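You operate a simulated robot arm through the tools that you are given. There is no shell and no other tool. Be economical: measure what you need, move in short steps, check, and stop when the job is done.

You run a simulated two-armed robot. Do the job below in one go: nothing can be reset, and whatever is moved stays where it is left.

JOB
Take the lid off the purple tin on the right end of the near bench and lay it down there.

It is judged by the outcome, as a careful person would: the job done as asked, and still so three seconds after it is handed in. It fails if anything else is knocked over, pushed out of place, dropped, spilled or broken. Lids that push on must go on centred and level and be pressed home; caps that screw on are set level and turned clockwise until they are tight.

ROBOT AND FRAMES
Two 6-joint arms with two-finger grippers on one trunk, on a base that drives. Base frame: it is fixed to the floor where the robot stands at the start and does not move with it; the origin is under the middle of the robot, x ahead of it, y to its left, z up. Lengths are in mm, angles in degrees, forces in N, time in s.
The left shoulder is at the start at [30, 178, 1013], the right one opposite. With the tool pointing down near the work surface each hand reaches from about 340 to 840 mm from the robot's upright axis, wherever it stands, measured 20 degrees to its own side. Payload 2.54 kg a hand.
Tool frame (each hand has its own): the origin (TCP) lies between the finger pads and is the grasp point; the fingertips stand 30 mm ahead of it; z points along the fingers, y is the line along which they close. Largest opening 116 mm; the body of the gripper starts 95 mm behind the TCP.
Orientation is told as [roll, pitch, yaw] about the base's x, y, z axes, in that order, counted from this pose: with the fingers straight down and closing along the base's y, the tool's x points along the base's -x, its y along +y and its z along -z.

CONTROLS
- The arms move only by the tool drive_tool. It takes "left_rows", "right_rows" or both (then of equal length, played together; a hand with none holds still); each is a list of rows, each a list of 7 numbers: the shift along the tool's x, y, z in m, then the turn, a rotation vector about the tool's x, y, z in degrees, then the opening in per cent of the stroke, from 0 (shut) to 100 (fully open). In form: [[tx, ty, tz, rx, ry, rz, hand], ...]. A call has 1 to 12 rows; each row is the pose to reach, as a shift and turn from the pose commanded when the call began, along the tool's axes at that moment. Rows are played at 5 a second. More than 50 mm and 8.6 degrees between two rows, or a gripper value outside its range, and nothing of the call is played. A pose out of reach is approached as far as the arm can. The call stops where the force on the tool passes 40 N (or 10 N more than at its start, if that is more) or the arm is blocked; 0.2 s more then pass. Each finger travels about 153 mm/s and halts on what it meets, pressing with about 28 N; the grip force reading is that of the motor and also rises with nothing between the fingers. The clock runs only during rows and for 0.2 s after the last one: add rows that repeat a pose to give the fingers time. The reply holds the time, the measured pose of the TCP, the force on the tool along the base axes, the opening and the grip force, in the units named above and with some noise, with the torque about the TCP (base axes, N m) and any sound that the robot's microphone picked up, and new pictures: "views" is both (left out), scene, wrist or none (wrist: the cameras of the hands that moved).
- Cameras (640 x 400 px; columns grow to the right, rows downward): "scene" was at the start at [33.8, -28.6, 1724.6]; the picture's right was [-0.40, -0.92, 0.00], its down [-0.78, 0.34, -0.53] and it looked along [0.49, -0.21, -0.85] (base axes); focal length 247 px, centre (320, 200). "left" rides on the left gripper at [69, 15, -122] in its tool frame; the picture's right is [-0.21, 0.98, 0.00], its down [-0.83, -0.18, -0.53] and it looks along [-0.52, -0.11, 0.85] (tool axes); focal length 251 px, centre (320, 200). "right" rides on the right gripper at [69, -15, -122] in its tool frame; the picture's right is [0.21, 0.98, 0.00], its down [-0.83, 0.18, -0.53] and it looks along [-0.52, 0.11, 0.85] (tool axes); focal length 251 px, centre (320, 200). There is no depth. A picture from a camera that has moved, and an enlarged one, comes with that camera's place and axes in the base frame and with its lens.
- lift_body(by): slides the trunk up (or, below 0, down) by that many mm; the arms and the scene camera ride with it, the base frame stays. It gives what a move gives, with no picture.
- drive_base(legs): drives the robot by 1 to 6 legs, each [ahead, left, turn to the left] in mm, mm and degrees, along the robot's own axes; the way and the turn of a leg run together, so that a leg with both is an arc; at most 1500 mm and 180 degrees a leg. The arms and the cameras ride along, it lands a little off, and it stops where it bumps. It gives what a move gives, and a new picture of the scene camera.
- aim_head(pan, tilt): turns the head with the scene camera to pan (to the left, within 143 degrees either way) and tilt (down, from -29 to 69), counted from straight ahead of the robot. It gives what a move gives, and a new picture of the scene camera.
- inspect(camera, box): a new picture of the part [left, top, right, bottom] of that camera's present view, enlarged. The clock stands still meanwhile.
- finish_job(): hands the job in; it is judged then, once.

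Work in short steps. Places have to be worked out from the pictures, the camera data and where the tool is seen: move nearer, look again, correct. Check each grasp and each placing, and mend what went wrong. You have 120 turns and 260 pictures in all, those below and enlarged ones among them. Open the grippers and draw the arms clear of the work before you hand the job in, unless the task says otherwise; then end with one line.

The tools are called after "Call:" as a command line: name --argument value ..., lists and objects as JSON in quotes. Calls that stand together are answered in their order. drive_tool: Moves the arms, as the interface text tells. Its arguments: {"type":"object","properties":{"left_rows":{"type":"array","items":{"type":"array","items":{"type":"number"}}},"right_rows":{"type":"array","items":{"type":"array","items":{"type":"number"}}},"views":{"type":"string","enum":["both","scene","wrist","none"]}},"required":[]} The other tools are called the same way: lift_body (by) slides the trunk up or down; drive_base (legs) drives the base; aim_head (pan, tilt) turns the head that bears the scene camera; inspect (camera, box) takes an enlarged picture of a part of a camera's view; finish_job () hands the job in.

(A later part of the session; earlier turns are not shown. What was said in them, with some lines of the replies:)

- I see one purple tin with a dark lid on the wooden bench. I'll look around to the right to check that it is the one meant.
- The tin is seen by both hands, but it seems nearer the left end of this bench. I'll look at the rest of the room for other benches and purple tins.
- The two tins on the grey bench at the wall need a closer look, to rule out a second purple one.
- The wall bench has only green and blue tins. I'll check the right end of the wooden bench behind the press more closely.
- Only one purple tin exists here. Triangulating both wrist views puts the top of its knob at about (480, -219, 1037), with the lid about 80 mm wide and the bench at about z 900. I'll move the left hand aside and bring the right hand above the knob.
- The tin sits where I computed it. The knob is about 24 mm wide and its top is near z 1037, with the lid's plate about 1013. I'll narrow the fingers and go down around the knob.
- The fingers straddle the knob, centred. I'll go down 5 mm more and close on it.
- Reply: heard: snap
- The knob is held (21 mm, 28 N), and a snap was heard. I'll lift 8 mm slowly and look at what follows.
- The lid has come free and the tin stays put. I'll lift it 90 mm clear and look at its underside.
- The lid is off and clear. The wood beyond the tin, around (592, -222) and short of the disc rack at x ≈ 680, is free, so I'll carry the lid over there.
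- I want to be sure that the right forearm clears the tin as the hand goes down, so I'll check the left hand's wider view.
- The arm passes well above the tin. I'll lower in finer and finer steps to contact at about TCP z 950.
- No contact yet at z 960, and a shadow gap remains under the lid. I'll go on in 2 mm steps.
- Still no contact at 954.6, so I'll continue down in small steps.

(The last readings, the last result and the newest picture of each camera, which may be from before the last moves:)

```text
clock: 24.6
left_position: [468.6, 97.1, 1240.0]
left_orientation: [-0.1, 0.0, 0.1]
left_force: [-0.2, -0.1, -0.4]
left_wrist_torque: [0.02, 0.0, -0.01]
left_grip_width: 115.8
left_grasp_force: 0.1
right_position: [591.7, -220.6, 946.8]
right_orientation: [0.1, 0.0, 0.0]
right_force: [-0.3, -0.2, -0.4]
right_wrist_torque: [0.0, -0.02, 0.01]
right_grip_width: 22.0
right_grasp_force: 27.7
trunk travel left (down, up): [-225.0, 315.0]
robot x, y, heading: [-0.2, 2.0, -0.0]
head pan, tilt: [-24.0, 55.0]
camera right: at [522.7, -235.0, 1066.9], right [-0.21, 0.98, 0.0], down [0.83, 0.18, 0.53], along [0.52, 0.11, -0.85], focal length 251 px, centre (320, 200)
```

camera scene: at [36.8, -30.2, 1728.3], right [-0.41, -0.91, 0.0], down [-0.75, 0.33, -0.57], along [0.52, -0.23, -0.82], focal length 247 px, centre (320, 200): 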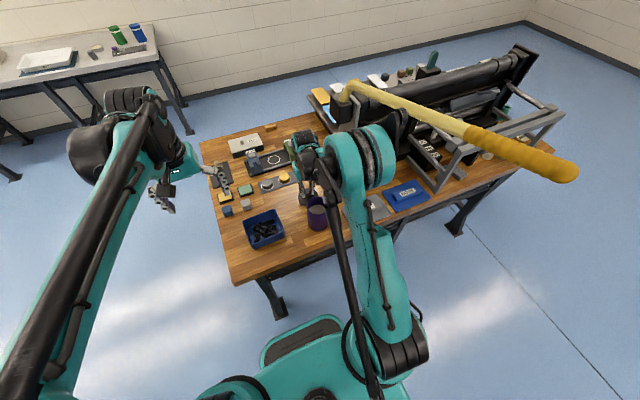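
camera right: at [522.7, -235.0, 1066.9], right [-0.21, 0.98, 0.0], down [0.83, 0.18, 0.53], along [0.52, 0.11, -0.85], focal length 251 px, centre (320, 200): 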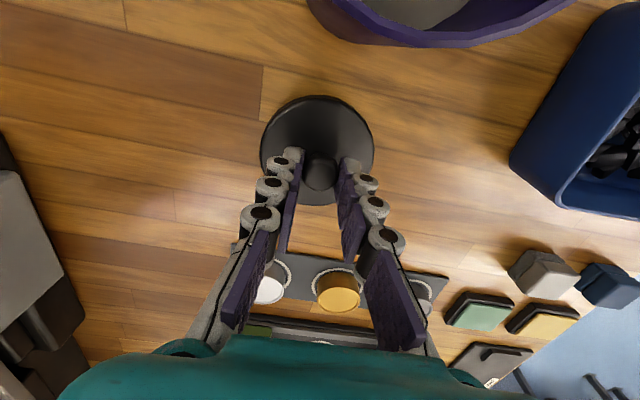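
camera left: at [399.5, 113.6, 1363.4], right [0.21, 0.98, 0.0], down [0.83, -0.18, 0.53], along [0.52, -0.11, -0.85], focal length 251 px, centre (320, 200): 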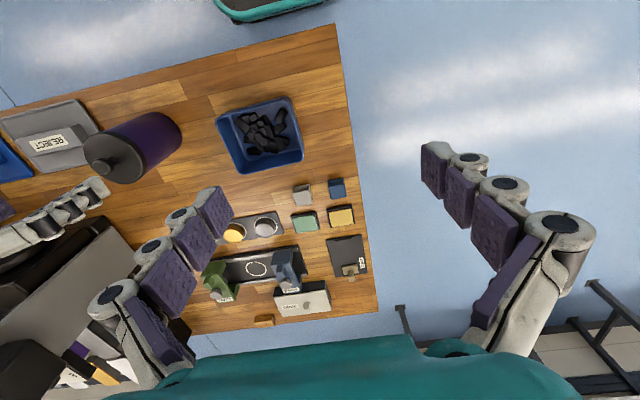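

Still no force reading. I'll continue down carefully.

Call:
drive_tool --right_rows '[[0, 0, 0.001, 0, 0, 0, 0], [0, 0, 0.003, 0, 0, 0, 0]]' --views "none"

Call:
drive_tool --right_rows '[[0, 0, 0.001, 0, 0, 0, 0], [0, 0, 0.003, 0, 0, 0, 0]]' --views "none"

Call:
inspect --camera "scene" --box '[280, 150, 350, 210]'

Call:
inspect --camera "left" --box '[110, 160, 230, 240]'

```text
clock: 25.2
left_position: [469.2, 95.5, 1240.4]
left_orientation: [0.0, 0.0, 0.0]
left_force: [0.2, 0.6, -0.1]
left_wrist_torque: [0.02, 0.01, 0.03]
left_grip_width: 116.0
left_grasp_force: 0.0
right_position: [591.9, -221.6, 943.9]
right_orientation: [-0.1, 0.1, 0.0]
right_force: [0.6, -0.3, -0.3]
right_wrist_torque: [-0.01, 0.0, 0.01]
right_grip_width: 22.0
right_grasp_force: 27.7
trunk travel left (down, up): [-225.0, 315.0]
robot x, y, heading: [0.1, 2.9, -0.3]
head pan, tilt: [-24.0, 55.0]
```

```text
clock: 25.8
left_position: [469.1, 96.4, 1240.7]
left_orientation: [0.0, 0.0, -0.1]
left_force: [0.7, -0.2, -0.1]
left_wrist_torque: [-0.02, 0.01, 0.0]
left_grip_width: 116.2
left_grasp_force: 0.0
right_position: [590.9, -222.4, 941.4]
right_orientation: [0.0, 0.1, -0.1]
right_force: [0.0, -2.6, 8.7]
right_wrist_torque: [0.15, -0.08, -0.06]
right_grip_width: 22.0
right_grasp_force: 28.0
trunk travel left (down, up): [-225.0, 315.0]
robot x, y, heading: [1.1, 1.3, -0.1]
head pan, tilt: [-24.0, 55.0]
```

```text
6.67 times, centred on (315, 180) of scene
camera zoom: at [36.1, -30.6, 1728.4], right [-0.41, -0.91, 0.0], down [-0.75, 0.33, -0.57], along [0.52, -0.23, -0.82], focal length 1647 px, centre (353, 333)
```

zoom: 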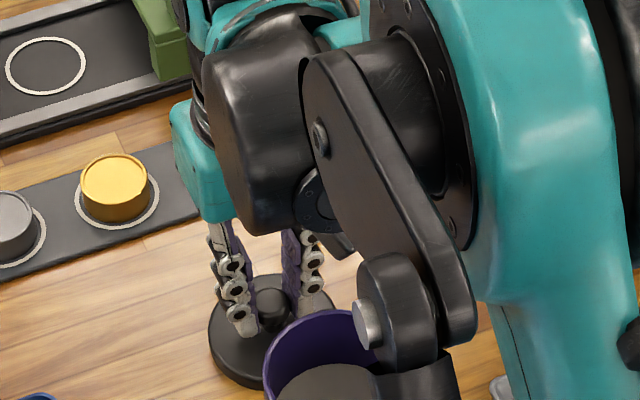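

```text
5.00 times, centred on (170, 200) of left
camera zoom: at [400.5, 112.8, 1363.2], right [0.21, 0.98, 0.0], down [0.83, -0.18, 0.53], along [0.52, -0.11, -0.85], focal length 1257 px, centre (1070, 200)
```

zoom: 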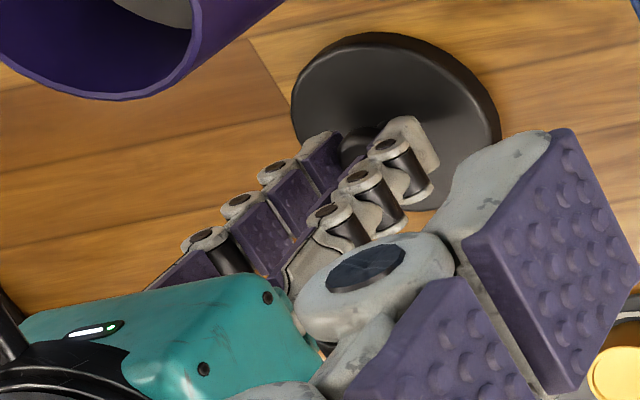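

Contact at z 941 with 9 N, so the lid is on the bench and level. I'll open the fingers about the knob in place and then rise.

Call:
drive_tool --right_rows '[[0, 0, -0.001, 0, 0, 0, 10], [0, 0, -0.001, 0, 0, 0, 25], [0, 0, -0.001, 0, 0, 0, 45], [0, 0, -0.001, 0, 0, 0, 50], [0, 0, -0.02, 0, 0, 0, 50], [0, 0, -0.05, 0, 0, 0, 50], [0, 0, -0.09, 0, 0, 0, 50], [0, 0, -0.13, 0, 0, 0, 50], [0, 0, -0.17, 0, 0, 0, 50], [0, 0, -0.2, 0, 0, 0, 50]]' --views "both"

```text
clock: 28.0
left_position: [470.0, 96.3, 1240.9]
left_orientation: [0.0, 0.0, 0.0]
left_force: [-0.1, 0.1, -0.5]
left_wrist_torque: [0.02, -0.03, -0.01]
left_grip_width: 115.9
left_grasp_force: 0.1
right_position: [592.8, -220.8, 1140.1]
right_orientation: [0.0, 0.0, 0.0]
right_force: [-1.0, -0.4, -0.1]
right_wrist_torque: [-0.01, -0.05, -0.01]
right_grip_width: 57.7
right_grasp_force: 0.1
trunk travel left (down, up): [-225.0, 315.0]
robot x, y, heading: [-0.6, 3.2, -0.3]
head pan, tilt: [-24.0, 55.0]
camera scene: at [36.2, -30.1, 1728.3], right [-0.41, -0.91, 0.0], down [-0.75, 0.33, -0.57], along [0.52, -0.23, -0.82], focal length 247 px, centre (320, 200)
camera right: at [523.9, -234.8, 1260.0], right [-0.21, 0.98, 0.0], down [0.83, 0.18, 0.53], along [0.52, 0.11, -0.85], focal length 251 px, centre (320, 200)
```

scene: 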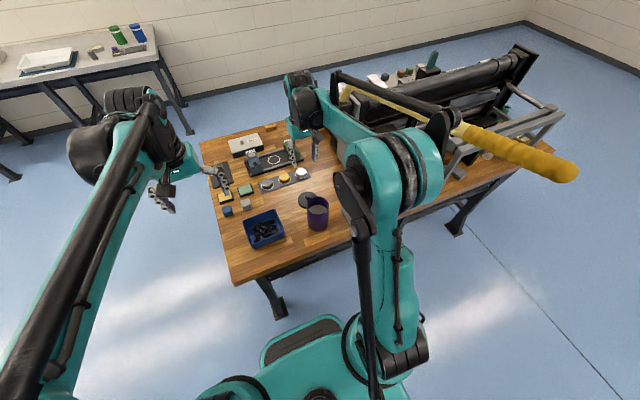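
right: 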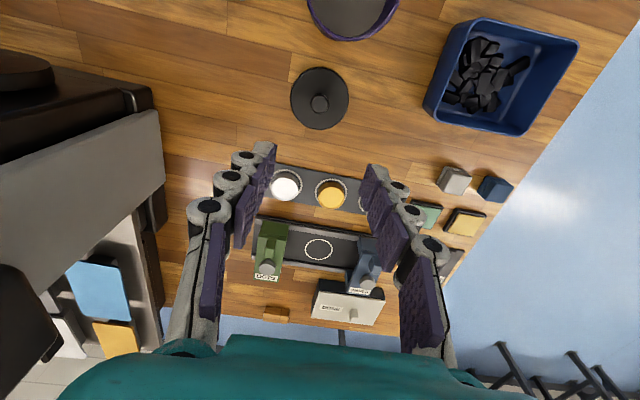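

The lid lies flat on the bench with the tin open and unmoved. I'll draw the right arm back to its starting place and check.

Call:
drive_tool --right_rows '[[0.0, 0, -0.035, 0, 0, 0, 60], [0.045, 0, -0.035, 0, 0, 0, 80], [0.09, 0, -0.035, 0, 0, 0, 100], [0.13, -0.01, -0.035, 0, 0, 0, 100], [0.17, -0.03, -0.035, 0, 0, 0, 100], [0.21, -0.05, -0.035, 0, 0, 0, 100], [0.25, -0.07, -0.035, 0, 0, 0, 100], [0.295, -0.09, -0.035, 0, 0, 0, 100], [0.295, -0.09, -0.035, 0, 0, 0, 100]]' --views "wrist"

Call:
inspect --camera "scene" --box '[200, 120, 400, 245]'

```text
clock: 30.0
left_position: [471.2, 96.6, 1239.5]
left_orientation: [0.0, 0.0, 0.0]
left_force: [0.0, -0.2, 0.3]
left_wrist_torque: [0.02, 0.04, 0.03]
left_grip_width: 116.0
left_grasp_force: 0.1
right_position: [296.8, -312.3, 1173.1]
right_orientation: [0.0, 0.1, 0.1]
right_force: [1.0, -0.5, 0.6]
right_wrist_torque: [0.02, 0.05, 0.02]
right_grip_width: 116.1
right_grasp_force: 0.0
trunk travel left (down, up): [-225.0, 315.0]
robot x, y, heading: [-2.1, -3.6, 0.1]
head pan, tilt: [-24.0, 55.0]
camera right: at [227.5, -326.7, 1293.2], right [-0.21, 0.98, 0.0], down [0.83, 0.18, 0.53], along [0.52, 0.11, -0.85], focal length 251 px, centre (320, 200)
```

right: 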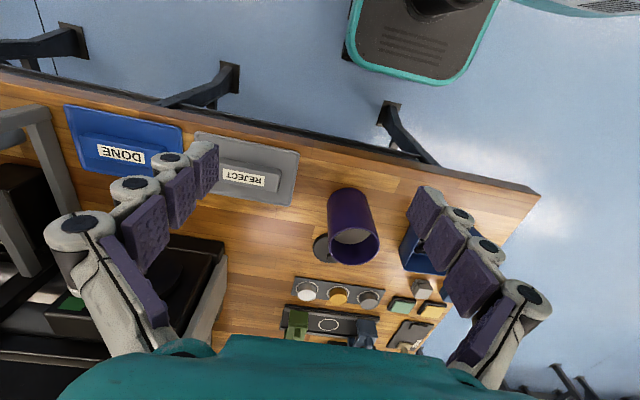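

```text
3.20 times, centred on (300, 182) of scene
camera zoom: at [38.2, -30.4, 1728.2], right [-0.41, -0.91, 0.0], down [-0.75, 0.33, -0.57], along [0.52, -0.23, -0.82], focal length 790 px, centre (384, 256)
```

zoom: 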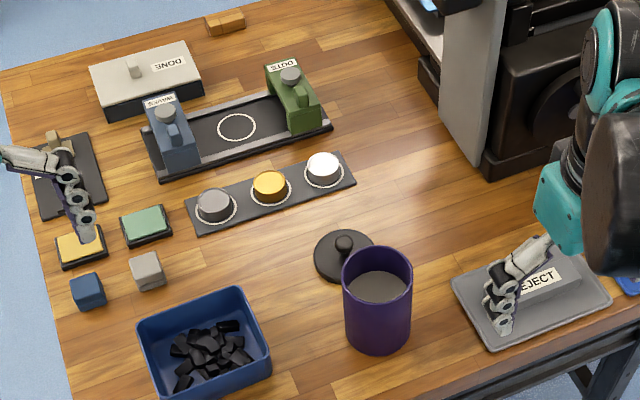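

The lid lies flat beside the open tin, nothing else has moved, and both arms are clear, so I'll hand the job in.

Call:
finish_job

```text
The job is handed in.
```

The lid is off the purple tin and lying flat, knob up, on the near bench just behind it. The tin stands where it was, nothing else moved, and both hands are open and clear. From the robot's side the tin stood nearer the left end of the bench, but it was the only purple tin I could find.
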